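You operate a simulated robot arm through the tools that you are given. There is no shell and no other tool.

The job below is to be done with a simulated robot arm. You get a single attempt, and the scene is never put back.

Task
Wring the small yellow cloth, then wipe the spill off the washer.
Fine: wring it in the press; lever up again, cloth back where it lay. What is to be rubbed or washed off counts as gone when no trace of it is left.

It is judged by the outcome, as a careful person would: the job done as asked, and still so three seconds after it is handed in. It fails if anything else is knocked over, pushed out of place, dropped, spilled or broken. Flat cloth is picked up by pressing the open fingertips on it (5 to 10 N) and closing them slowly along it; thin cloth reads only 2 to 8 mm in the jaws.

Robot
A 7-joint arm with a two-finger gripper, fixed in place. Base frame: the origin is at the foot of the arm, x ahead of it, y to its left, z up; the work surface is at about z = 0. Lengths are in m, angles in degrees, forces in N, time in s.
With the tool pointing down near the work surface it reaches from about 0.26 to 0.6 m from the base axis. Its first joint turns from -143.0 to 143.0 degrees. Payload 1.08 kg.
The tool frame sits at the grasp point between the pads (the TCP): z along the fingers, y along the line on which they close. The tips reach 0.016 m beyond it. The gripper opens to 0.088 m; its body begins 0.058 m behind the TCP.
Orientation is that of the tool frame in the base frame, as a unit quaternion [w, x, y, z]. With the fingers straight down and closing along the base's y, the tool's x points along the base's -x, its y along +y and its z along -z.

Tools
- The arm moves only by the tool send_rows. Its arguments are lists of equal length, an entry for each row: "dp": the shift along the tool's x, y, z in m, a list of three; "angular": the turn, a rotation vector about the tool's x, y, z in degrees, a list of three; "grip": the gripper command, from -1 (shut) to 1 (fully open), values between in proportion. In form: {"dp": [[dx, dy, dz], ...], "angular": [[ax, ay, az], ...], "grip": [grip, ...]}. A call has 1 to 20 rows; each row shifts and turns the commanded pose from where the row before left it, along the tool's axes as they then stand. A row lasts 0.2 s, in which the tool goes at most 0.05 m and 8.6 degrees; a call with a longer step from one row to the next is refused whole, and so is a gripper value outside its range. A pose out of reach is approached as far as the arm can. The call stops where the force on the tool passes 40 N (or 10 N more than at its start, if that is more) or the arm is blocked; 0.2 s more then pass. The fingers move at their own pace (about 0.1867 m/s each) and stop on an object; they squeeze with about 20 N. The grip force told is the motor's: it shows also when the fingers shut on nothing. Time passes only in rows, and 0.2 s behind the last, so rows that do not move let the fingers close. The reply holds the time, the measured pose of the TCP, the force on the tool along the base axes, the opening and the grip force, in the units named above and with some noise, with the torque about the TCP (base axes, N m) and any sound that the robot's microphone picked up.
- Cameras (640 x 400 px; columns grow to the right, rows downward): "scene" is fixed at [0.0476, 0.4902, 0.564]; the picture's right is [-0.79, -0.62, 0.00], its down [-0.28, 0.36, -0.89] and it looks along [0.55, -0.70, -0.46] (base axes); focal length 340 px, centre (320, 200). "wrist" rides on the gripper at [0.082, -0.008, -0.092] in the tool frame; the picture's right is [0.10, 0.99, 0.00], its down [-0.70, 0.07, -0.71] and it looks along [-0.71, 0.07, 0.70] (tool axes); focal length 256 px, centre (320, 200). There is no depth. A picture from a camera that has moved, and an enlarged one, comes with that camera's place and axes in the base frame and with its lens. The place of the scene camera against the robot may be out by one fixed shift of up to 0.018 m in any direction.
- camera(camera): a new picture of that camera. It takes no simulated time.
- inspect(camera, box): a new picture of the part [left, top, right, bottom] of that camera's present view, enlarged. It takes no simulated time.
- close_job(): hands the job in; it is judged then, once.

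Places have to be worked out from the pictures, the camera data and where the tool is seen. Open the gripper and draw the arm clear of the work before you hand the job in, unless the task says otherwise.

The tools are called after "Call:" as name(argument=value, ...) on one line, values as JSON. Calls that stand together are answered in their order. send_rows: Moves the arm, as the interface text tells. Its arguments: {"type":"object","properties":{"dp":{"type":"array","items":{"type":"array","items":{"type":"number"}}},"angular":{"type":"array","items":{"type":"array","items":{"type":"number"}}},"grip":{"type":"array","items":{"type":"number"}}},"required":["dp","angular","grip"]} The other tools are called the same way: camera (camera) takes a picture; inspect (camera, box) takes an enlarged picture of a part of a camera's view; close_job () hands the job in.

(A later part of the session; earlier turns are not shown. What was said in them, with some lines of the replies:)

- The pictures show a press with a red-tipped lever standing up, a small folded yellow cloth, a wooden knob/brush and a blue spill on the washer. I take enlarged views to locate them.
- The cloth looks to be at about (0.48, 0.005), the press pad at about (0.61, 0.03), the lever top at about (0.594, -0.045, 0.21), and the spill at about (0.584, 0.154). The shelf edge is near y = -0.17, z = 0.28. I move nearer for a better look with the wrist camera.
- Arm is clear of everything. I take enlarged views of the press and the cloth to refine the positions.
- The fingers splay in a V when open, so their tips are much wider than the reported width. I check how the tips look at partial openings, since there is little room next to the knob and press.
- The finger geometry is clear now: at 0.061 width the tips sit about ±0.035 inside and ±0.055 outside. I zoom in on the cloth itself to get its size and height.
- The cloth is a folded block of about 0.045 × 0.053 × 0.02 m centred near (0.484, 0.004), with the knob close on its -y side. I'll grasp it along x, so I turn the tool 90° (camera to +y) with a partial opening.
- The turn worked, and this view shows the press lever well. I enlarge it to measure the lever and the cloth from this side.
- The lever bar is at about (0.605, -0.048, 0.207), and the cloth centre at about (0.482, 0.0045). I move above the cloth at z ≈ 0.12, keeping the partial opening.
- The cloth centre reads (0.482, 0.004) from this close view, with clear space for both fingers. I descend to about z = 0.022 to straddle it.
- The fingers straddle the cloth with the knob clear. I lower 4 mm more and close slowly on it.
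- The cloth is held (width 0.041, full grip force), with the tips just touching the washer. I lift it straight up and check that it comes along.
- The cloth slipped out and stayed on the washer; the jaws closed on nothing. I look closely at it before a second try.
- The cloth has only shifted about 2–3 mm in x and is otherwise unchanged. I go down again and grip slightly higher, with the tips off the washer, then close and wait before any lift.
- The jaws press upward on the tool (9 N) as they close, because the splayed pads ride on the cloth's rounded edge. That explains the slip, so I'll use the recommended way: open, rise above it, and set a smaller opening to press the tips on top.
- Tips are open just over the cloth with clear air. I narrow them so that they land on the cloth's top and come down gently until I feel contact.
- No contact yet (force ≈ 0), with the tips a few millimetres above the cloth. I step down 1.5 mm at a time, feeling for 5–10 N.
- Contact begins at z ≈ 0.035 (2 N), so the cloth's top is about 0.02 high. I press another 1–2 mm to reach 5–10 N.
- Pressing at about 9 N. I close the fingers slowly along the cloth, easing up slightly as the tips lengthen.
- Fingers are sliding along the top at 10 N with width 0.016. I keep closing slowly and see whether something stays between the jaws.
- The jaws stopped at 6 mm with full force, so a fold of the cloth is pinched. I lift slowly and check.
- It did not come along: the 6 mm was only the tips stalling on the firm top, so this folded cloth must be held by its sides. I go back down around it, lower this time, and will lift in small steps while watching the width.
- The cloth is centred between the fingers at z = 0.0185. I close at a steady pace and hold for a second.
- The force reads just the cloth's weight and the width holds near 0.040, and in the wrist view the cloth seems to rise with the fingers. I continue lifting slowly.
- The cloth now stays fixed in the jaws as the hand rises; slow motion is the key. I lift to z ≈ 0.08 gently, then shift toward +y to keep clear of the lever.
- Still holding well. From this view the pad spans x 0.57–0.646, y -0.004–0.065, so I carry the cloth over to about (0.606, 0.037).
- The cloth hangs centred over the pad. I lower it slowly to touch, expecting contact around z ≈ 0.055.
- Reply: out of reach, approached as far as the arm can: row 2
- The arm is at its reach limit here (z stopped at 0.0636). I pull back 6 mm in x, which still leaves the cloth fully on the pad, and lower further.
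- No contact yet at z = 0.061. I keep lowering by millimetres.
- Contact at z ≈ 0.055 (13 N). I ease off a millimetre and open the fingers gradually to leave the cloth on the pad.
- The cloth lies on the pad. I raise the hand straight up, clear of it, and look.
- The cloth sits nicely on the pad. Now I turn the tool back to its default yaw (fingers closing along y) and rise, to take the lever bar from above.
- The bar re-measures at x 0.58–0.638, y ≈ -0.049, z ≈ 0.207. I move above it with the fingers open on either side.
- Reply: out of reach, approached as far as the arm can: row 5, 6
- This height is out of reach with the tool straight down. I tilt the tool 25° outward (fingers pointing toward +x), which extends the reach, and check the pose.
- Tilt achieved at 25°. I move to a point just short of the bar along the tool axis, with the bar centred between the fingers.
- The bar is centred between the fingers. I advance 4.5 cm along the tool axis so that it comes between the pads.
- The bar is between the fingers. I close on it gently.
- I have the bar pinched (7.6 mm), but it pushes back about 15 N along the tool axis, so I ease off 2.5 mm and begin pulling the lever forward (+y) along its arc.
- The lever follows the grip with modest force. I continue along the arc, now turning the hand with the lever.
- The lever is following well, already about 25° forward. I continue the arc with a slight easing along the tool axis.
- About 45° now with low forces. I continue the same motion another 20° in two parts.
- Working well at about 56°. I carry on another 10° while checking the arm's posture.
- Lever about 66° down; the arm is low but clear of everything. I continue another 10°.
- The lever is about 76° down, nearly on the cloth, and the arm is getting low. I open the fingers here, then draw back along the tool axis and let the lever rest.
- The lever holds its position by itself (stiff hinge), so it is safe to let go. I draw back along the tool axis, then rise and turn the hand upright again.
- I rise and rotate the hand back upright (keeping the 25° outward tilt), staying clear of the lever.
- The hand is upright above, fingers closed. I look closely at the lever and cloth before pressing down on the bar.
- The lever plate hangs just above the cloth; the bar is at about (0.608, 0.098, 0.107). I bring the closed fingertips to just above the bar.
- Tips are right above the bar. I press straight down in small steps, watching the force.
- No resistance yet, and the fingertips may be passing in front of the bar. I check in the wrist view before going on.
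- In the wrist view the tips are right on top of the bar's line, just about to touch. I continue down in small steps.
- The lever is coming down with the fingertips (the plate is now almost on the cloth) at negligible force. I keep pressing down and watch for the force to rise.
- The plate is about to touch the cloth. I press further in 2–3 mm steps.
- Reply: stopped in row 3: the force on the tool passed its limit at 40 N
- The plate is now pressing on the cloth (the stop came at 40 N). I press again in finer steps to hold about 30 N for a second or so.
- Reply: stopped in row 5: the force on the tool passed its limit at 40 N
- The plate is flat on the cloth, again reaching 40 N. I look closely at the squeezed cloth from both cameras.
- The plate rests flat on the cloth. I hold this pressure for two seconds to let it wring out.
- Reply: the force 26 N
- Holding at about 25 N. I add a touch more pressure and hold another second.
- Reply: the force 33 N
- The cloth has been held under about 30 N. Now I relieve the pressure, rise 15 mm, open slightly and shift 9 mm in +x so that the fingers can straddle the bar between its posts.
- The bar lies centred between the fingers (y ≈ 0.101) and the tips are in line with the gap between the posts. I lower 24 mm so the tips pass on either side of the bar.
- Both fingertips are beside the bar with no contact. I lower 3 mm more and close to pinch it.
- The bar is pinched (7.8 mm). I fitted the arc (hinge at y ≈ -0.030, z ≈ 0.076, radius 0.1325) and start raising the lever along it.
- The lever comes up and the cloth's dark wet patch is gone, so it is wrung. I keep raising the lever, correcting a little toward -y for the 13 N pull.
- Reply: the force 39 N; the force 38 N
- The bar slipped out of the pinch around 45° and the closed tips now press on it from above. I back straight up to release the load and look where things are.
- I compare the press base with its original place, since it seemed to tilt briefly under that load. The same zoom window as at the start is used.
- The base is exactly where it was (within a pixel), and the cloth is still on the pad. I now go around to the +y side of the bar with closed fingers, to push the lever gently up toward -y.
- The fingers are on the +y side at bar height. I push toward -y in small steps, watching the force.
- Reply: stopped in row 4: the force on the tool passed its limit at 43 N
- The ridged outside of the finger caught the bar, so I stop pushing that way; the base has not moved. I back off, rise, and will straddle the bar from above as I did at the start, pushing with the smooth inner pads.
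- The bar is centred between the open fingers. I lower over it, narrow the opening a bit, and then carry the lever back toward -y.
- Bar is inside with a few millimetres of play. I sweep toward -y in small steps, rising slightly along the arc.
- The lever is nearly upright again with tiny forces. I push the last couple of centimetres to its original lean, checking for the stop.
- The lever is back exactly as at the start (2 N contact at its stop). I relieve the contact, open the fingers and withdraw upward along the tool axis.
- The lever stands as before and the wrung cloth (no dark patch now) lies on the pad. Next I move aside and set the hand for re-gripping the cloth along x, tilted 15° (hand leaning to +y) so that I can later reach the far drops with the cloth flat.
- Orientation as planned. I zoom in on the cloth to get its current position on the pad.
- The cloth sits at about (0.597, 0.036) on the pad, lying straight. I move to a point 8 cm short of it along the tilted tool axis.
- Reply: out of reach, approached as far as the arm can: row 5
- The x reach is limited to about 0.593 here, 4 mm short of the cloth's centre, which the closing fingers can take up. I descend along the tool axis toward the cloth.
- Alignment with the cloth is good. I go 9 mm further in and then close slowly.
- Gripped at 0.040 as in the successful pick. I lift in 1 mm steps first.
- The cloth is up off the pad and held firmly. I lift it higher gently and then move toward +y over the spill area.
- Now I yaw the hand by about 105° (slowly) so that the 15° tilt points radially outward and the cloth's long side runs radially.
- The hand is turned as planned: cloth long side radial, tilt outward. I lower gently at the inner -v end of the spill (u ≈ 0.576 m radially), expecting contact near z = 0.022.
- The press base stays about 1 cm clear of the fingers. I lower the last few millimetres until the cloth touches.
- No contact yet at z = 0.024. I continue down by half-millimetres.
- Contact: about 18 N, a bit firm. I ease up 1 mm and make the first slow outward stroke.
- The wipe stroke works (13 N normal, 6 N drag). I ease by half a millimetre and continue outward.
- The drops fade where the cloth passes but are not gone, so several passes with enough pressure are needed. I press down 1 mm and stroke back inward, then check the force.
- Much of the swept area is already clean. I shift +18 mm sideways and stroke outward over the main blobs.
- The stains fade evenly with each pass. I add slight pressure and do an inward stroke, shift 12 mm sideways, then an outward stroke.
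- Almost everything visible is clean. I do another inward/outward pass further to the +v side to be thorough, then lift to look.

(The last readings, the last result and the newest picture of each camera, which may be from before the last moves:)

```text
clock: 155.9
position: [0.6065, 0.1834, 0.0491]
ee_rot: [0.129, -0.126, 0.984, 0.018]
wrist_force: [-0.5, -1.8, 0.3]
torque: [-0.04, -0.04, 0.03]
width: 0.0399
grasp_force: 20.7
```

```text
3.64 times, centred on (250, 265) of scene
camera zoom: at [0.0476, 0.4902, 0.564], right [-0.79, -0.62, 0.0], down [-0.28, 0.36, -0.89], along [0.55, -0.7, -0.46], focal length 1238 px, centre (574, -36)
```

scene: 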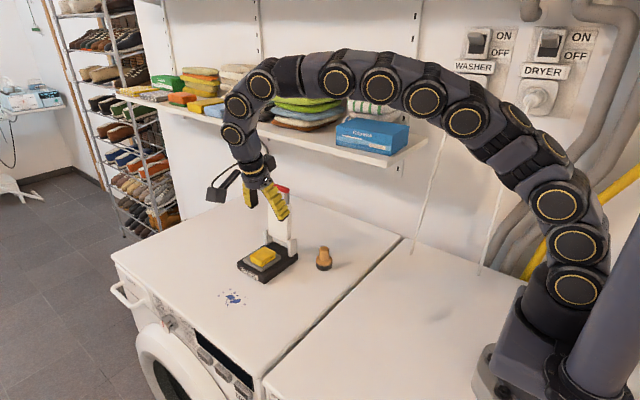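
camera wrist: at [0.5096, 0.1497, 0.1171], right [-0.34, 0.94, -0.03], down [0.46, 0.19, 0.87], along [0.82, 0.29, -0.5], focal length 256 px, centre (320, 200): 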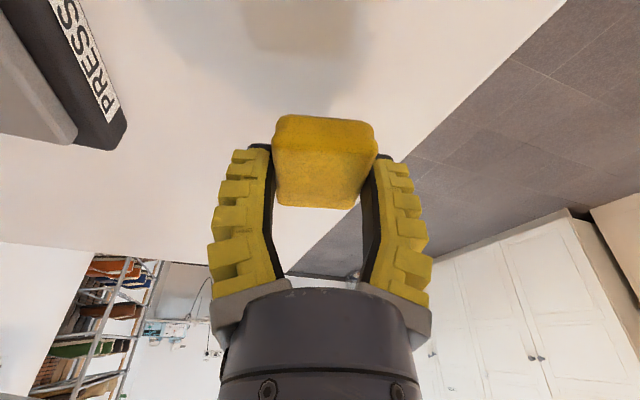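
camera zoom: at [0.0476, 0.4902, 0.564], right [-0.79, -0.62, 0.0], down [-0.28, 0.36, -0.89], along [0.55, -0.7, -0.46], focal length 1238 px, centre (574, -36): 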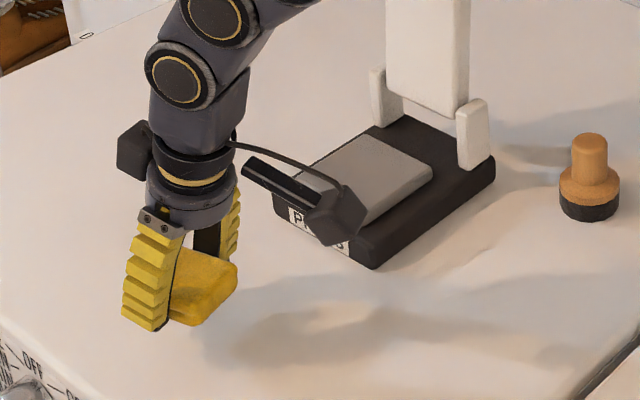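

It looks clean, but part of the area is hidden by the hand. I raise the cloth and draw back to view the whole area.

Call:
send_rows(dp=[[-0.0008, 0, -0.0029], [-0.0013, 0, -0.0048], [-0.0018, 0, -0.0067], [-0.0021, 0, -0.0077], [-0.0021, 0, -0.0077], [-0.0021, 0, -0.0077], [-0.0018, 0, -0.0067], [-0.0013, 0, -0.0048], [0.003, 0, -0.001], [0.0058, -0.001, -0.0015], [0.0077, -0.002, -0.0021], [0.0096, -0.003, -0.0026], [0.0096, -0.003, -0.0026], [0.0096, -0.003, -0.0026], [0.0096, -0.003, -0.0026], [0.0096, -0.003, -0.0026], [0.0096, -0.002, -0.0026], [0.0058, 0, -0.0015], [0.003, 0, -0.001], [0, 0, 0]], angular=[[0, 0, 0], [0, 0, 0], [0, 0, 0], [0, 0, 0], [0, 0, 0], [0, 0, 0], [0, 0, 0], [0, 0, 0], [0, 0, 0], [0, 0, 0], [0, 0, 0], [0, 0, 0], [0, 0, 0], [0, 0, 0], [0, 0, 0], [0, 0, 0], [0, 0, 0], [0, 0, 0], [0, 0, 0], [0, 0, 0]], grip=[-1, -1, -1, -1, -1, -1, -1, -1, -1, -1, -1, -1, -1, -1, -1, -1, -1, -1, -1, -1])

Call:
camera(camera="wrist")

Call:
inspect(camera="scene", box=[200, 260, 290, 330])

```text
clock: 160.2
position: [0.529, 0.1421, 0.1001]
ee_rot: [0.13, -0.124, 0.984, 0.018]
wrist_force: [0.9, 0.3, 0.5]
torque: [0.02, -0.01, 0.0]
width: 0.0399
grasp_force: 20.1
```

```text
taken
camera wrist: at [0.4318, 0.1084, 0.1679], right [-0.34, 0.94, -0.03], down [0.46, 0.19, 0.87], along [0.82, 0.29, -0.5], focal length 256 px, centre (320, 200)
```

wrist: 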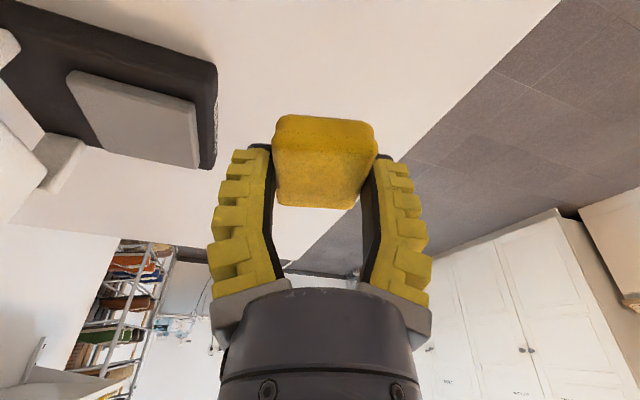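

```text
5.71 times, centred on (245, 295) of scene
camera zoom: at [0.0476, 0.4902, 0.564], right [-0.79, -0.62, 0.0], down [-0.28, 0.36, -0.89], along [0.55, -0.7, -0.46], focal length 1946 px, centre (749, -343)
```

zoom: 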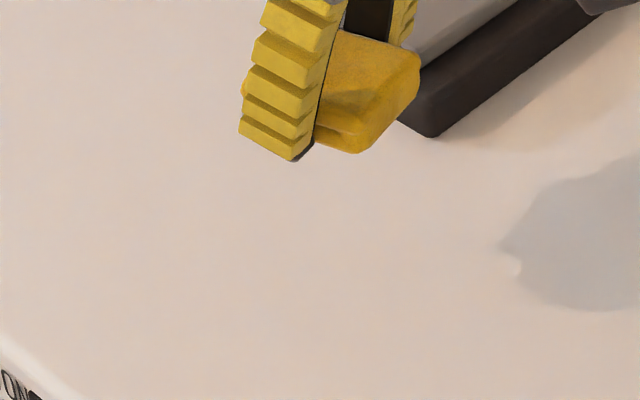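

The area looks clean. I zoom in tighter on the exact place where the spill was to look for any faint traces.

Call:
inspect(camera="scene", box=[212, 280, 256, 312])

Call:
inspect(camera="wrist", box=[220, 0, 420, 125])

```text
12.50 times, centred on (234, 296) of scene
camera zoom: at [0.0476, 0.4902, 0.564], right [-0.79, -0.62, 0.0], down [-0.28, 0.36, -0.89], along [0.55, -0.7, -0.46], focal length 4256 px, centre (1395, -1000)
```

zoom: 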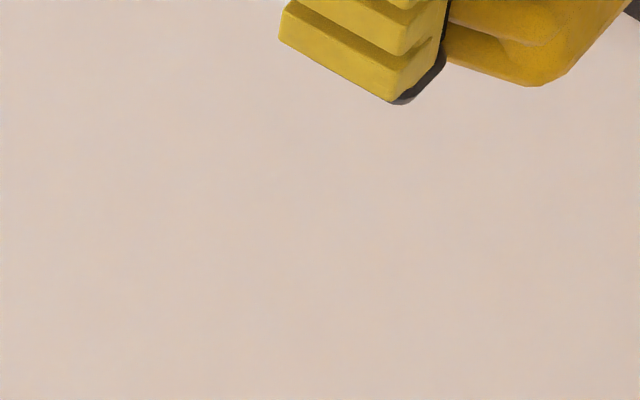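

```text
3.20 times, centred on (320, 62) of wrist
camera zoom: at [0.4318, 0.1084, 0.1679], right [-0.34, 0.94, -0.03], down [0.46, 0.19, 0.87], along [0.82, 0.29, -0.5], focal length 819 px, centre (320, 640)
```

zoom: 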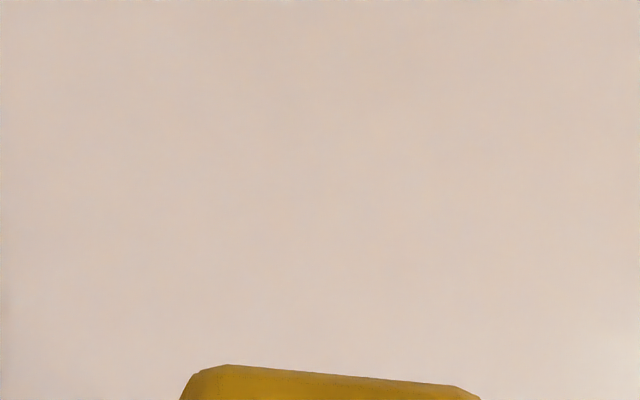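

No visible trace remains. For safety I'll make one more full set of passes with light pressure, starting again at the inner -v edge.

Call:
send_rows(dp=[[-0.0033, -0.0024, 0.0009], [-0.0066, -0.0048, 0.0018], [-0.0066, -0.0048, 0.0018], [-0.0066, -0.0048, 0.0018], [-0.0066, -0.0048, 0.0018], [-0.0033, -0.0024, 0.0009], [0.0008, 0, 0.0029], [0.0015, 0, 0.0058], [0.0018, 0, 0.0067], [0.0018, 0, 0.0067], [0.0018, 0, 0.0067], [0.0018, 0, 0.0067], [0.0018, 0, 0.0067], [0.0018, 0, 0.0067], [0.0018, 0, 0.0067], [0.0018, 0, 0.0067], [0.0013, 0, 0.0048], [0.0008, 0, 0.0029], [0, 0, 0]], angular=[[0, 0, 0], [0, 0, 0], [0, 0, 0], [0, 0, 0], [0, 0, 0], [0, 0, 0], [0, 0, 0], [0, 0, 0], [0, 0, 0], [0, 0, 0], [0, 0, 0], [0, 0, 0], [0, 0, 0], [0, 0, 0], [0, 0, 0], [0, 0, 0], [0, 0, 0], [0, 0, 0], [0, 0, 0]], grip=[-1, -1, -1, -1, -1, -1, -1, -1, -1, -1, -1, -1, -1, -1, -1, -1, -1, -1, -1])

Call:
send_rows(dp=[[0.0005, 0, 0.0019], [0.0003, 0, 0.001], [0, 0, 0]], angular=[[0, 0, 0], [0, 0, 0], [0, 0, 0]], grip=[-1, -1, -1])

```text
clock: 164.2
position: [0.5681, 0.126, 0.0264]
ee_rot: [0.129, -0.125, 0.984, 0.017]
wrist_force: [-0.8, -0.1, -0.6]
torque: [0.01, 0.01, 0.01]
width: 0.0399
grasp_force: 19.7
```

```text
clock: 164.9
position: [0.5683, 0.1269, 0.0236]
ee_rot: [0.13, -0.124, 0.984, 0.017]
wrist_force: [0.5, -0.2, 0.3]
torque: [0.01, 0.01, -0.03]
width: 0.0403
grasp_force: 20.1
```

Just above the surface. I go down until a light contact is felt.

Call:
send_rows(dp=[[0.0003, 0, 0.001], [0.0003, 0, 0.001], [0, 0, 0]], angular=[[0, 0, 0], [0, 0, 0], [0, 0, 0]], grip=[-1, -1, -1])

Call:
send_rows(dp=[[0.0003, 0, 0.001], [0, 0, 0]], angular=[[0, 0, 0], [0, 0, 0]], grip=[-1, -1])

```text
clock: 165.8
position: [0.5675, 0.1273, 0.0221]
ee_rot: [0.129, -0.124, 0.984, 0.017]
wrist_force: [0.1, 0.1, 0.1]
torque: [-0.02, 0.03, 0.02]
width: 0.0399
grasp_force: 19.9
```

```text
clock: 166.3
position: [0.5687, 0.1285, 0.0208]
ee_rot: [0.13, -0.124, 0.984, 0.017]
wrist_force: [0.1, 0.6, -0.6]
torque: [0.03, -0.02, 0.01]
width: 0.0399
grasp_force: 20.0
```

Call:
send_rows(dp=[[0.0003, 0, 0.001], [0, 0, 0]], angular=[[0, 0, 0], [0, 0, 0]], grip=[-1, -1])

Call:
send_rows(dp=[[0.0003, 0, 0.001], [0, 0, 0]], angular=[[0, 0, 0], [0, 0, 0]], grip=[-1, -1])

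```text
clock: 166.9
position: [0.5699, 0.1281, 0.0207]
ee_rot: [0.13, -0.124, 0.984, 0.017]
wrist_force: [-2.7, 0.4, 7.1]
torque: [0.0, 0.0, 0.01]
width: 0.0408
grasp_force: 20.3
```

```text
clock: 167.6
position: [0.5699, 0.1274, 0.0206]
ee_rot: [0.131, -0.124, 0.983, 0.017]
wrist_force: [-3.1, 2.4, 13.5]
torque: [0.02, 0.07, -0.03]
width: 0.0415
grasp_force: 20.3
```

Contact at 13 N. I run the strokes: outward, sideways 20 mm, inward, sideways 18 mm.

Call:
send_rows(dp=[[-0.0058, 0, 0.0015], [-0.0077, 0, 0.0021], [-0.0077, 0, 0.0021], [-0.0077, 0, 0.0021], [-0.0077, 0, 0.0021], [-0.0077, 0, 0.0021], [-0.0029, 0.003, 0.0008], [0, 0.007, 0], [0, 0.007, 0], [0.0029, 0.003, -0.0008], [0.0077, 0, -0.0021], [0.0077, 0, -0.0021], [0.0077, 0, -0.0021], [0.0077, 0, -0.0021], [0.0077, 0, -0.0021], [0.0058, 0.003, -0.0015], [0, 0.006, 0], [0, 0.006, 0], [0, 0.003, 0], [0, 0, 0]], angular=[[0, 0, 0], [0, 0, 0], [0, 0, 0], [0, 0, 0], [0, 0, 0], [0, 0, 0], [0, 0, 0], [0, 0, 0], [0, 0, 0], [0, 0, 0], [0, 0, 0], [0, 0, 0], [0, 0, 0], [0, 0, 0], [0, 0, 0], [0, 0, 0], [0, 0, 0], [0, 0, 0], [0, 0, 0], [0, 0, 0]], grip=[-1, -1, -1, -1, -1, -1, -1, -1, -1, -1, -1, -1, -1, -1, -1, -1, -1, -1, -1, -1])

Call:
inspect(camera="wrist", box=[180, 0, 500, 220])

```text
clock: 171.8
position: [0.5595, 0.1635, 0.0183]
ee_rot: [0.13, -0.124, 0.984, 0.017]
wrist_force: [0.6, -1.8, 4.0]
torque: [-0.03, 0.04, 0.01]
width: 0.041
grasp_force: 20.2
```

```text
1.82 times, centred on (340, 110) of wrist
camera zoom: at [0.4614, 0.13, 0.0863], right [-0.34, 0.94, -0.03], down [0.46, 0.19, 0.87], along [0.82, 0.29, -0.5], focal length 465 px, centre (284, 364)
```

zoom: 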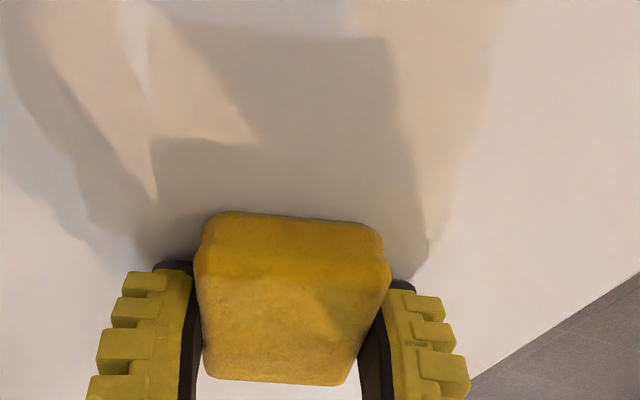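

One last outward stroke on this side, then I lift the cloth.

Call:
send_rows(dp=[[0.0001, 0, 0.0004], [-0.0058, 0, 0.0015], [-0.0077, 0, 0.0021], [-0.0077, 0, 0.0021], [-0.0077, 0, 0.0021], [-0.0077, 0, 0.0021], [-0.0077, 0, 0.0021], [-0.0048, 0, 0.0013], [0, 0, 0], [-0.0003, 0, -0.001], [-0.0005, 0, -0.0019], [-0.0008, 0, -0.0029], [-0.001, 0, -0.0039], [-0.0013, 0, -0.0048], [-0.0015, 0, -0.0058], [-0.0015, 0, -0.0058], [-0.0015, 0, -0.0058], [-0.0013, 0, -0.0048], [-0.0008, 0, -0.0029], [0, 0, 0]], angular=[[0, 0, 0], [0, 0, 0], [0, 0, 0], [0, 0, 0], [0, 0, 0], [0, 0, 0], [0, 0, 0], [0, 0, 0], [0, 0, 0], [0, 0, 0], [0, 0, 0], [0, 0, 0], [0, 0, 0], [0, 0, 0], [0, 0, 0], [0, 0, 0], [0, 0, 0], [0, 0, 0], [0, 0, 0], [0, 0, 0]], grip=[-1, -1, -1, -1, -1, -1, -1, -1, -1, -1, -1, -1, -1, -1, -1, -1, -1, -1, -1, -1])

Call:
camera(camera="wrist")

Call:
inspect(camera="scene", box=[180, 190, 320, 320])

```text
clock: 175.9
position: [0.608, 0.1764, 0.0609]
ee_rot: [0.13, -0.126, 0.983, 0.018]
wrist_force: [0.6, -1.7, -0.3]
torque: [-0.03, 0.02, 0.0]
width: 0.0406
grasp_force: 20.3
```

```text
taken
camera wrist: at [0.5106, 0.1421, 0.1283], right [-0.34, 0.94, -0.03], down [0.46, 0.19, 0.87], along [0.82, 0.29, -0.5], focal length 256 px, centre (320, 200)
```

wrist: 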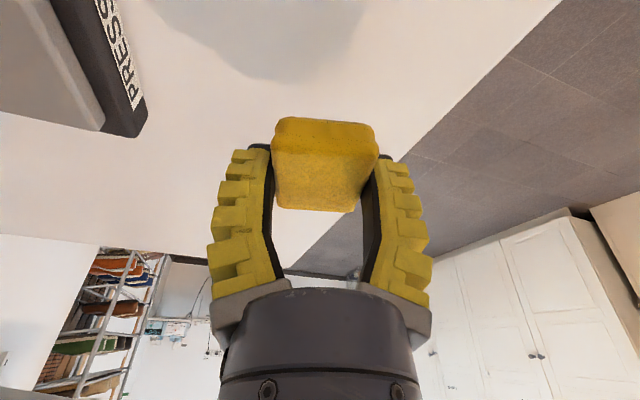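

```text
3.08 times, centred on (250, 255) of scene
camera zoom: at [0.0476, 0.4902, 0.564], right [-0.79, -0.62, 0.0], down [-0.28, 0.36, -0.89], along [0.55, -0.7, -0.46], focal length 1048 px, centre (535, 31)
```

zoom: 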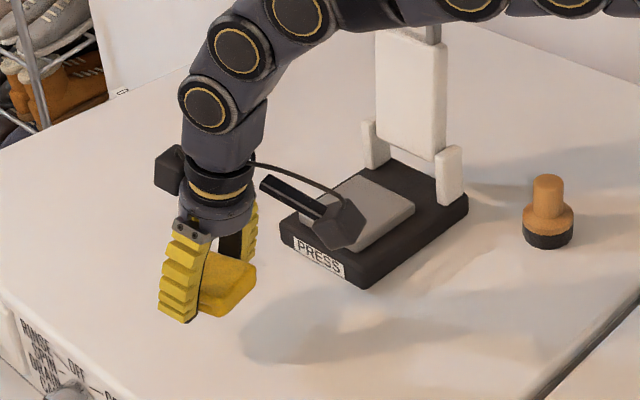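

The cloth is held and the surface is clean. I now carry it inward and up, to turn it back to its original orientation.

Call:
send_rows(dp=[[0.002, 0, -0.002], [0.0045, 0, -0.004], [0.0067, 0, -0.006], [0.0067, 0, -0.006], [0.0067, 0, -0.006], [0.0067, 0, -0.006], [0.0067, 0, -0.006], [0.0067, 0, -0.006], [0.0067, 0, -0.006], [0.0067, 0, -0.006], [0.0045, 0, -0.004], [0.002, 0, -0.002], [0, 0, 0]], angular=[[0, 0, 0], [0, 0, 0], [0, 0, 0], [0, 0, 0], [0, 0, 0], [0, 0, 0], [0, 0, 0], [0, 0, 0], [0, 0, 0], [0, 0, 0], [0, 0, 0], [0, 0, 0], [0, 0, 0]], grip=[-1, -1, -1, -1, -1, -1, -1, -1, -1, -1, -1, -1, -1])

Call:
send_rows(dp=[[0, 0, 0], [0, 0, 0], [0, 0, 0], [0, 0, 0], [0, 0, 0], [0, 0, 0], [0, 0, 0], [0, 0, 0], [0, 0, 0], [0, 0, 0], [0, 0, 0], [0, 0, 0], [0, 0, 0], [0, 0, 0], [0, 0, 0], [0, 0, 0], [0, 0, 0], [0, 0, 0], [0, 0, 0], [0, 0, 0]], angular=[[0.8, 0, 3.0], [1.3, 0, 4.9], [1.43, 0, 5.3], [1.43, 0, 5.3], [1.43, 0, 5.3], [1.43, 0, 5.3], [1.43, 0, 5.3], [1.43, 0, 5.3], [1.43, 0, 5.3], [1.43, 0, 5.3], [1.43, 0, 5.3], [1.43, 0, 5.3], [1.43, 0, 5.3], [1.43, 0, 5.3], [1.43, 0, 5.3], [1.43, 0, 5.3], [1.43, 0, 5.3], [1.43, 0, 5.3], [1.3, 0, 4.9], [0.8, 0, 3.0]], grip=[-1, -1, -1, -1, -1, -1, -1, -1, -1, -1, -1, -1, -1, -1, -1, -1, -1, -1, -1, -1])

Call:
camera(camera="wrist")

Call:
camera(camera="scene")

```text
clock: 178.8
position: [0.5293, 0.1562, 0.0994]
ee_rot: [0.129, -0.125, 0.984, 0.017]
wrist_force: [-0.2, -0.3, -0.9]
torque: [0.03, 0.03, 0.0]
width: 0.0405
grasp_force: 19.7
```

```text
clock: 182.9
position: [0.5301, 0.1565, 0.0991]
ee_rot: [0.092, 0.7, 0.702, -0.092]
wrist_force: [-0.6, -0.5, -0.3]
torque: [-0.01, 0.01, -0.01]
width: 0.0405
grasp_force: 20.1
```

```text
taken
camera wrist: at [0.5214, 0.2599, 0.1675], right [0.99, 0.1, -0.03], down [0.07, -0.49, 0.87], along [0.07, -0.86, -0.5], focal length 256 px, centre (320, 200)
```

wrist: 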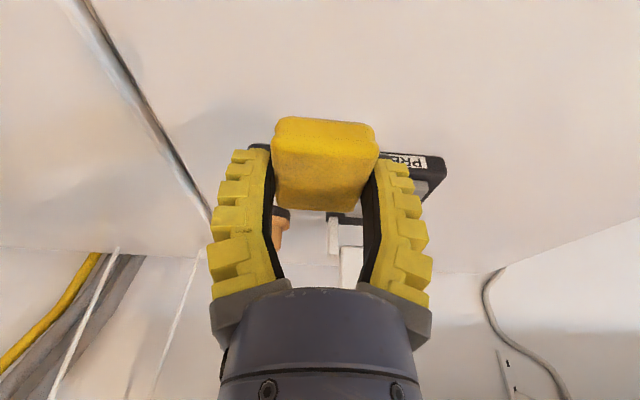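

```text
taken
```

scene: 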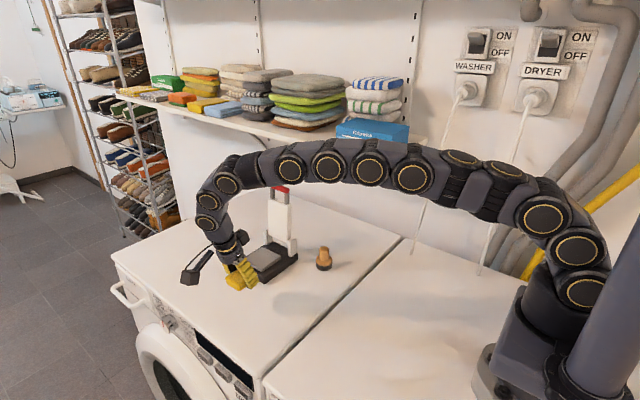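

The cloth is back in its original orientation. I carry it slowly to above its original place at about (0.482, 0.004).

Call:
send_rows(dp=[[-0.0036, -0.0012, 0.0013], [-0.0062, -0.0021, 0.0023], [-0.0089, -0.003, 0.0033], [-0.0089, -0.003, 0.0033], [-0.0089, -0.003, 0.0033], [-0.0089, -0.003, 0.0033], [-0.0089, -0.003, 0.0033], [-0.0089, -0.003, 0.0033], [-0.0089, -0.003, 0.0033], [-0.0089, -0.003, 0.0033], [-0.0089, -0.003, 0.0033], [-0.0089, -0.003, 0.0033], [-0.0089, -0.003, 0.0033], [-0.0089, -0.003, 0.0033], [-0.0089, -0.003, 0.0033], [-0.0089, -0.003, 0.0033], [-0.0053, -0.0018, 0.002], [-0.0027, -0.0009, 0.001], [0, 0, 0]], angular=[[0, 0, 0], [0, 0, 0], [0, 0, 0], [0, 0, 0], [0, 0, 0], [0, 0, 0], [0, 0, 0], [0, 0, 0], [0, 0, 0], [0, 0, 0], [0, 0, 0], [0, 0, 0], [0, 0, 0], [0, 0, 0], [0, 0, 0], [0, 0, 0], [0, 0, 0], [0, 0, 0], [0, 0, 0]], grip=[-1, -1, -1, -1, -1, -1, -1, -1, -1, -1, -1, -1, -1, -1, -1, -1, -1, -1, -1])

Call:
camera(camera="wrist")

Call:
inspect(camera="scene", box=[200, 170, 360, 320])

```text
clock: 186.9
position: [0.4825, 0.0049, 0.0867]
ee_rot: [0.091, 0.7, 0.702, -0.093]
wrist_force: [0.5, 0.0, -0.4]
torque: [0.0, 0.01, -0.01]
width: 0.0406
grasp_force: 20.4
```

```text
taken
camera wrist: at [0.4737, 0.1084, 0.1543], right [0.99, 0.1, -0.03], down [0.08, -0.49, 0.87], along [0.08, -0.86, -0.5], focal length 256 px, centre (320, 200)
```

wrist: 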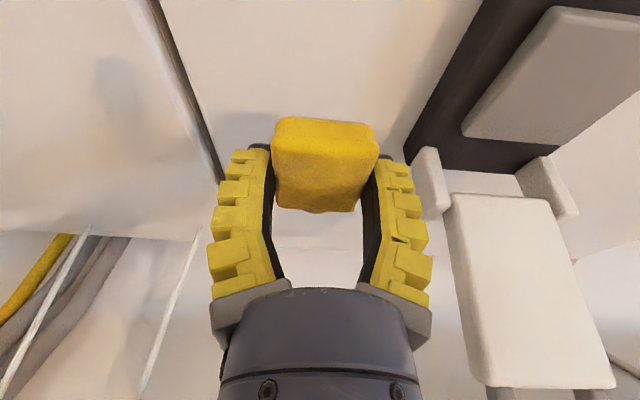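

```text
2.67 times, centred on (280, 245) of scene
camera zoom: at [0.0476, 0.4902, 0.564], right [-0.79, -0.62, 0.0], down [-0.28, 0.36, -0.89], along [0.55, -0.7, -0.46], focal length 908 px, centre (427, 80)
```

zoom: 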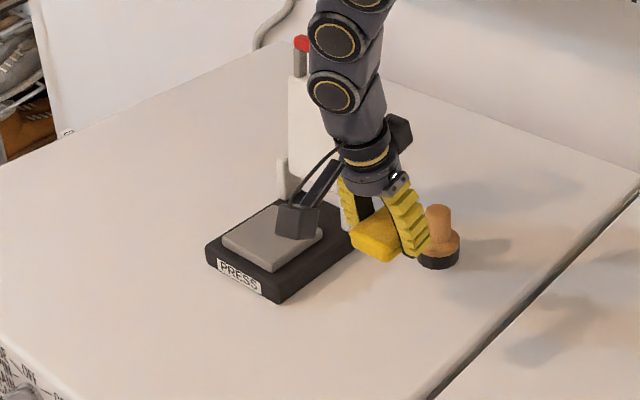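

The cloth is above its place with the knob clear. I lower it slowly.

Call:
send_rows(dp=[[0.0008, 0, 0.0029], [0.0013, 0, 0.0048], [0.0015, 0, 0.0058], [0.0015, 0, 0.0058], [0.0015, 0, 0.0058], [0.0015, 0, 0.0058], [0.0015, 0, 0.0058], [0.0015, 0, 0.0058], [0.0015, 0, 0.0058], [0.0013, 0, 0.0048], [0.0008, 0, 0.0029], [0.0005, 0, 0.0019], [0, 0, 0]], angular=[[0, 0, 0], [0, 0, 0], [0, 0, 0], [0, 0, 0], [0, 0, 0], [0, 0, 0], [0, 0, 0], [0, 0, 0], [0, 0, 0], [0, 0, 0], [0, 0, 0], [0, 0, 0], [0, 0, 0]], grip=[-1, -1, -1, -1, -1, -1, -1, -1, -1, -1, -1, -1, -1])

Call:
send_rows(dp=[[0.0003, 0, 0.0015], [0.0003, 0, 0.001], [0, 0, 0]], angular=[[0, 0, 0], [0, 0, 0], [0, 0, 0]], grip=[-1, -1, -1])

Call:
inspect(camera="scene", box=[285, 235, 345, 300])

```text
clock: 189.8
position: [0.4829, 0.0063, 0.0265]
ee_rot: [0.092, 0.7, 0.702, -0.092]
wrist_force: [0.1, 0.4, 0.3]
torque: [-0.02, 0.02, -0.02]
width: 0.0407
grasp_force: 19.7
```

```text
clock: 190.6
position: [0.4814, 0.0047, 0.023]
ee_rot: [0.092, 0.7, 0.702, -0.093]
wrist_force: [0.3, 0.6, 0.2]
torque: [0.05, 0.01, -0.01]
width: 0.0403
grasp_force: 20.5
```

```text
6.15 times, centred on (315, 268) of scene
camera zoom: at [0.0476, 0.4902, 0.564], right [-0.79, -0.62, 0.0], down [-0.28, 0.36, -0.89], along [0.55, -0.7, -0.46], focal length 2095 px, centre (351, -215)
```

zoom: 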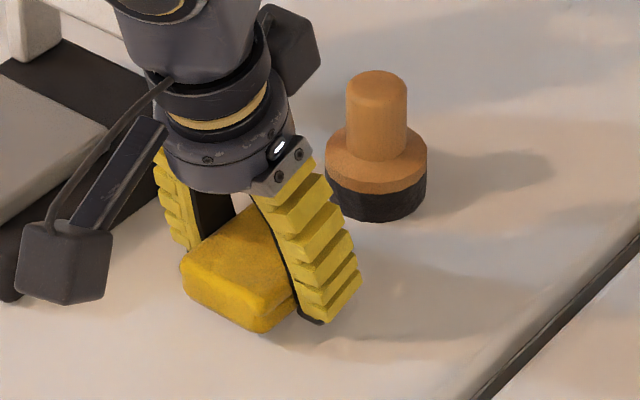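

The cloth's outline is within a millimetre or two of where it lay, still about 4 mm above the washer. I lower the rest in 1 mm steps.

Call:
send_rows(dp=[[0.0003, 0, 0.001], [0.0003, 0, 0.001], [0, 0, 0]], angular=[[0, 0, 0], [0, 0, 0], [0, 0, 0]], grip=[-1, -1, -1])

Call:
send_rows(dp=[[0.0003, 0, 0.001], [0.0003, 0, 0.001], [0, 0, 0]], angular=[[0, 0, 0], [0, 0, 0], [0, 0, 0]], grip=[-1, -1, -1])

```text
clock: 191.3
position: [0.4834, 0.0059, 0.0202]
ee_rot: [0.091, 0.7, 0.702, -0.092]
wrist_force: [-0.3, -0.6, -0.9]
torque: [0.0, -0.05, 0.01]
width: 0.0404
grasp_force: 19.9
```

```text
clock: 192.2
position: [0.4828, 0.0052, 0.0186]
ee_rot: [0.091, 0.701, 0.702, -0.093]
wrist_force: [-0.2, -0.3, -0.3]
torque: [0.02, 0.0, 0.0]
width: 0.0406
grasp_force: 19.8
```

Call:
send_rows(dp=[[0.0003, 0, 0.001], [0, 0, 0]], angular=[[0, 0, 0], [0, 0, 0]], grip=[-1, -1])

Call:
inspect(camera="scene", box=[285, 235, 345, 300])

```text
clock: 192.8
position: [0.4838, 0.0054, 0.017]
ee_rot: [0.092, 0.7, 0.702, -0.093]
wrist_force: [-0.9, -0.1, 2.2]
torque: [-0.07, -0.01, 0.01]
width: 0.041
grasp_force: 19.8
```

```text
6.15 times, centred on (315, 268) of scene
camera zoom: at [0.0476, 0.4902, 0.564], right [-0.79, -0.62, 0.0], down [-0.28, 0.36, -0.89], along [0.55, -0.7, -0.46], focal length 2095 px, centre (351, -215)
```

zoom: 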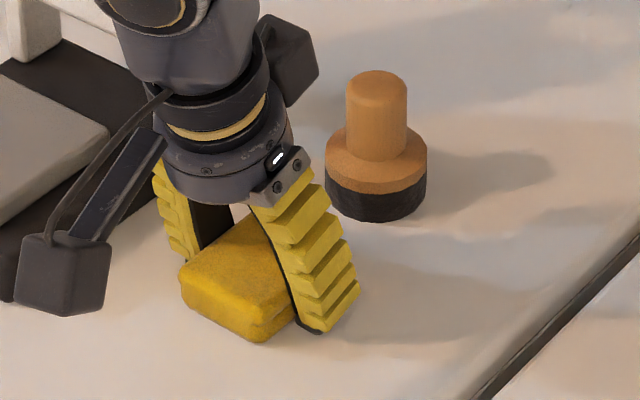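

Light contact (2 N) and the outline matches the original to within about 2 mm. I open the fingers gradually to release it.

Call:
send_rows(dp=[[0, 0, 0], [0, 0, 0], [0, 0, 0], [0, 0, 0], [0, 0, 0], [0, 0, 0], [0, 0, 0]], angular=[[0, 0, 0], [0, 0, 0], [0, 0, 0], [0, 0, 0], [0, 0, 0], [0, 0, 0], [0, 0, 0]], grip=[-0.1, 0.0, 0.1, 0.2, 0.3, 0.3, 0.3])

Call:
camera(camera="wrist")

Call:
inspect(camera="scene", box=[285, 235, 345, 300])

```text
clock: 194.3
position: [0.4835, 0.005, 0.0189]
ee_rot: [0.092, 0.7, 0.702, -0.092]
wrist_force: [0.0, -0.5, 0.2]
torque: [0.0, 0.0, 0.0]
width: 0.0614
grasp_force: 2.8
```

```text
taken
camera wrist: at [0.4743, 0.1085, 0.0863], right [0.99, 0.1, -0.03], down [0.08, -0.49, 0.87], along [0.08, -0.86, -0.5], focal length 256 px, centre (320, 200)
```

wrist: 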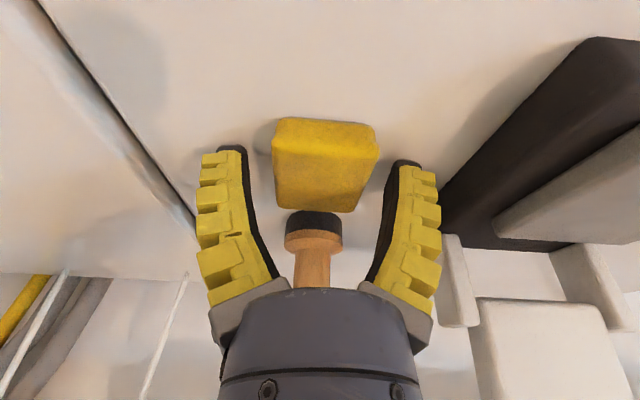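

```text
6.15 times, centred on (315, 268) of scene
camera zoom: at [0.0476, 0.4902, 0.564], right [-0.79, -0.62, 0.0], down [-0.28, 0.36, -0.89], along [0.55, -0.7, -0.46], focal length 2095 px, centre (351, -215)
```

zoom: 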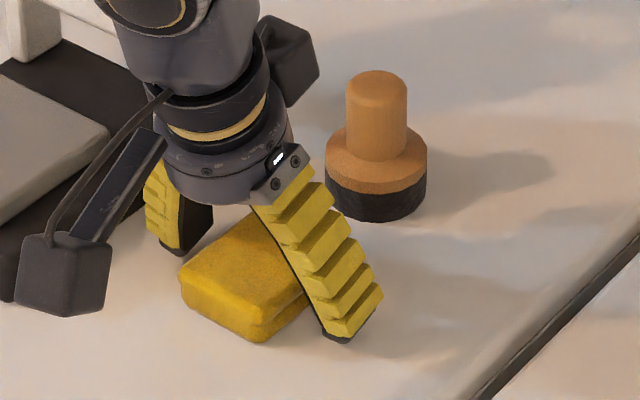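

The cloth is free of the fingers. I withdraw along the tool axis and move the arm clear of the work.

Call:
send_rows(dp=[[0, 0, -0.005], [0, 0, -0.01], [0, 0, -0.02], [0, 0, -0.025], [0, 0, -0.03], [0, 0, -0.03], [0.01, -0.02, -0.03], [0.01, -0.025, -0.03], [0.01, -0.03, -0.03], [0.01, -0.03, -0.02], [0, 0, 0]], angular=[[0, 0, 0], [0, 0, 0], [0, 0, 0], [0, 0, 0], [0, 0, 0], [0, 0, 0], [0, 0, 0], [0, 0, 0], [0, 0, 0], [0, 0, 0], [0, 0, 0]], grip=[0.3, 0.3, 0.3, 0.3, 0.3, 0.3, 0.5, 0.8, 1, 1, 1])

Call:
camera(camera="scene")

Call:
camera(camera="wrist")

Call:
inspect(camera="scene", box=[285, 235, 345, 300])

Call:
inspect(camera="scene", box=[215, 175, 345, 315])

Call:
inspect(camera="scene", box=[205, 275, 265, 317])

```text
clock: 196.8
position: [0.3776, 0.1041, 0.233]
ee_rot: [0.092, 0.701, 0.702, -0.093]
wrist_force: [-0.3, -0.7, -0.9]
torque: [-0.01, -0.01, 0.01]
width: 0.0878
grasp_force: 0.1
```

```text
taken
```

scene: 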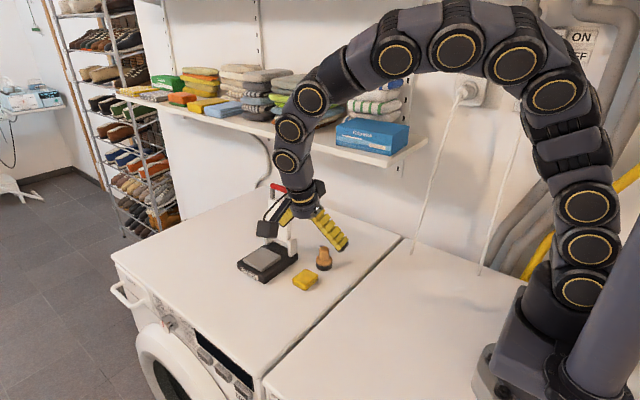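

```text
taken
camera wrist: at [0.3685, 0.2069, 0.3009], right [0.99, 0.1, -0.03], down [0.08, -0.49, 0.87], along [0.08, -0.86, -0.5], focal length 256 px, centre (320, 200)
```

wrist: 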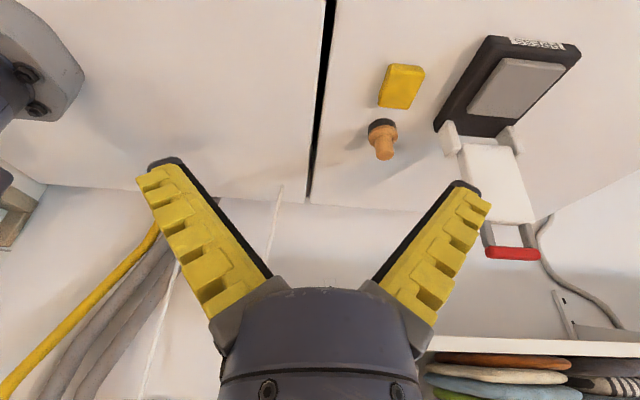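

```text
6.15 times, centred on (315, 268) of scene
camera zoom: at [0.0476, 0.4902, 0.564], right [-0.79, -0.62, 0.0], down [-0.28, 0.36, -0.89], along [0.55, -0.7, -0.46], focal length 2095 px, centre (351, -215)
```

zoom: 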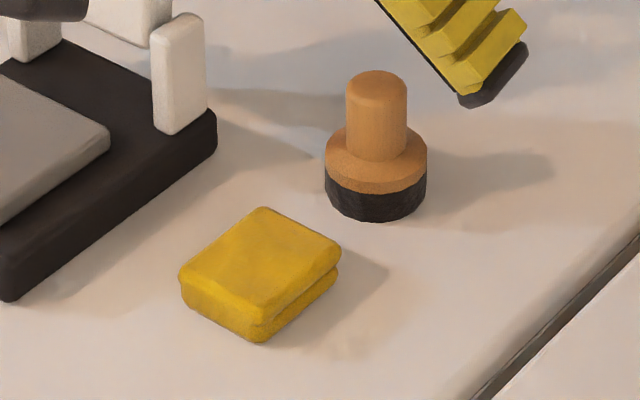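

```text
2.86 times, centred on (280, 245) of scene
camera zoom: at [0.0476, 0.4902, 0.564], right [-0.79, -0.62, 0.0], down [-0.28, 0.36, -0.89], along [0.55, -0.7, -0.46], focal length 973 px, centre (434, 71)
```

zoom: 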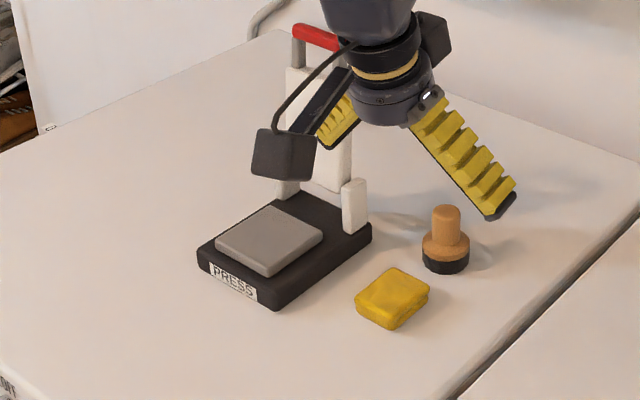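

```text
9.52 times, centred on (235, 296) of scene
camera zoom: at [0.0476, 0.4902, 0.564], right [-0.79, -0.62, 0.0], down [-0.28, 0.36, -0.89], along [0.55, -0.7, -0.46], focal length 3243 px, centre (1130, -714)
```

zoom: 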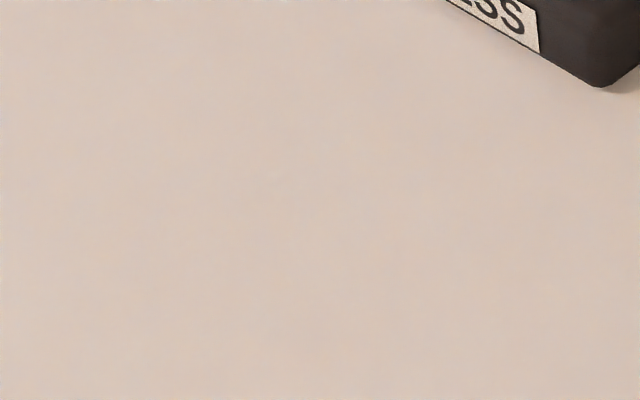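

The cloth is back within about 2 mm of where it lay, dry-looking, and the spill area is spotless. I move the arm further out of the way and verify the lever once more.

Call:
send_rows(dp=[[0.01, -0.01, -0.03], [0.01, -0.01, -0.03], [0.01, -0.01, -0.03], [0, 0, 0], [0, 0, 0]], angular=[[0, 0, 0], [0, 0, 0], [0, 0, 0], [0, 0, 0], [0, 0, 0]], grip=[1, 1, 1, 1, 1])

Call:
camera(camera="scene")

Call:
inspect(camera="scene", box=[215, 175, 345, 315])

Call:
camera(camera="wrist")

```text
clock: 197.9
position: [0.3477, 0.1555, 0.309]
ee_rot: [0.093, 0.7, 0.702, -0.093]
wrist_force: [-0.4, 0.0, -0.7]
torque: [0.04, 0.0, 0.0]
width: 0.0877
grasp_force: 0.0
```

```text
taken
```

scene: 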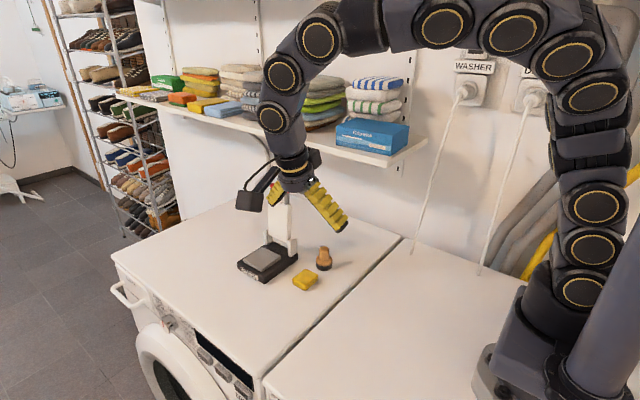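

```text
2.86 times, centred on (280, 245) of scene
camera zoom: at [0.0476, 0.4902, 0.564], right [-0.79, -0.62, 0.0], down [-0.28, 0.36, -0.89], along [0.55, -0.7, -0.46], focal length 973 px, centre (434, 71)
```

zoom: 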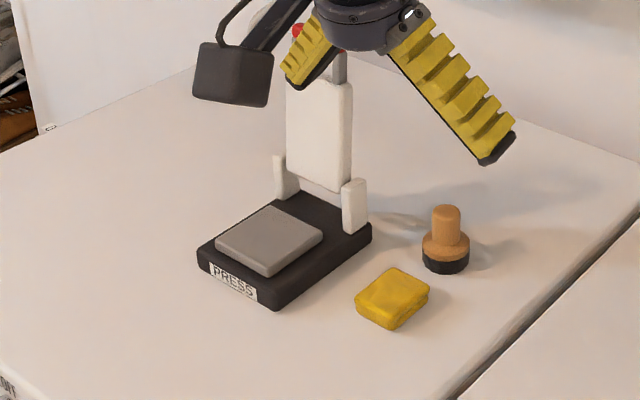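

```text
taken
camera wrist: at [0.3384, 0.2578, 0.3771], right [0.99, 0.1, -0.03], down [0.08, -0.49, 0.87], along [0.08, -0.86, -0.5], focal length 256 px, centre (320, 200)
```

wrist: 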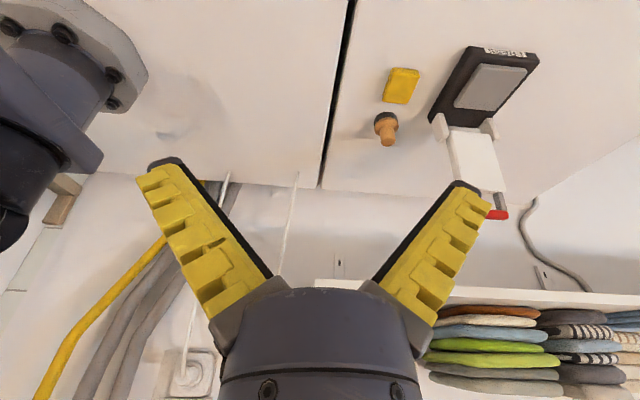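

Everything checks out: the lever is up as before, the cloth has been wrung and lies back in its place, the spill is gone, the knob is untouched, and the gripper is open and clear. I hand the job in.

Call:
close_job()

```text
The job is handed in.
```

The job is handed in. I wrung the small yellow cloth in the press and wiped the spill off the washer. No trace of the spill shows in the close-up pictures.

- **Cloth:** its dark wet patch disappeared after pressing. It is back where it lay, within about 2 mm.
- **Lever:** it is up again and looks the same as at the start.
- **Press:** the bar slipped from my grip while I was raising the lever, and the base tipped for a moment. It settled back about 3 mm from where it stood.
- **Knob:** the wooden knob next to the cloth was not touched or moved.

My first attempts to pick up the cloth slipped and nudged it 2–3 mm along the washer, but nothing was dropped. The gripper is open and the arm is clear of the work.
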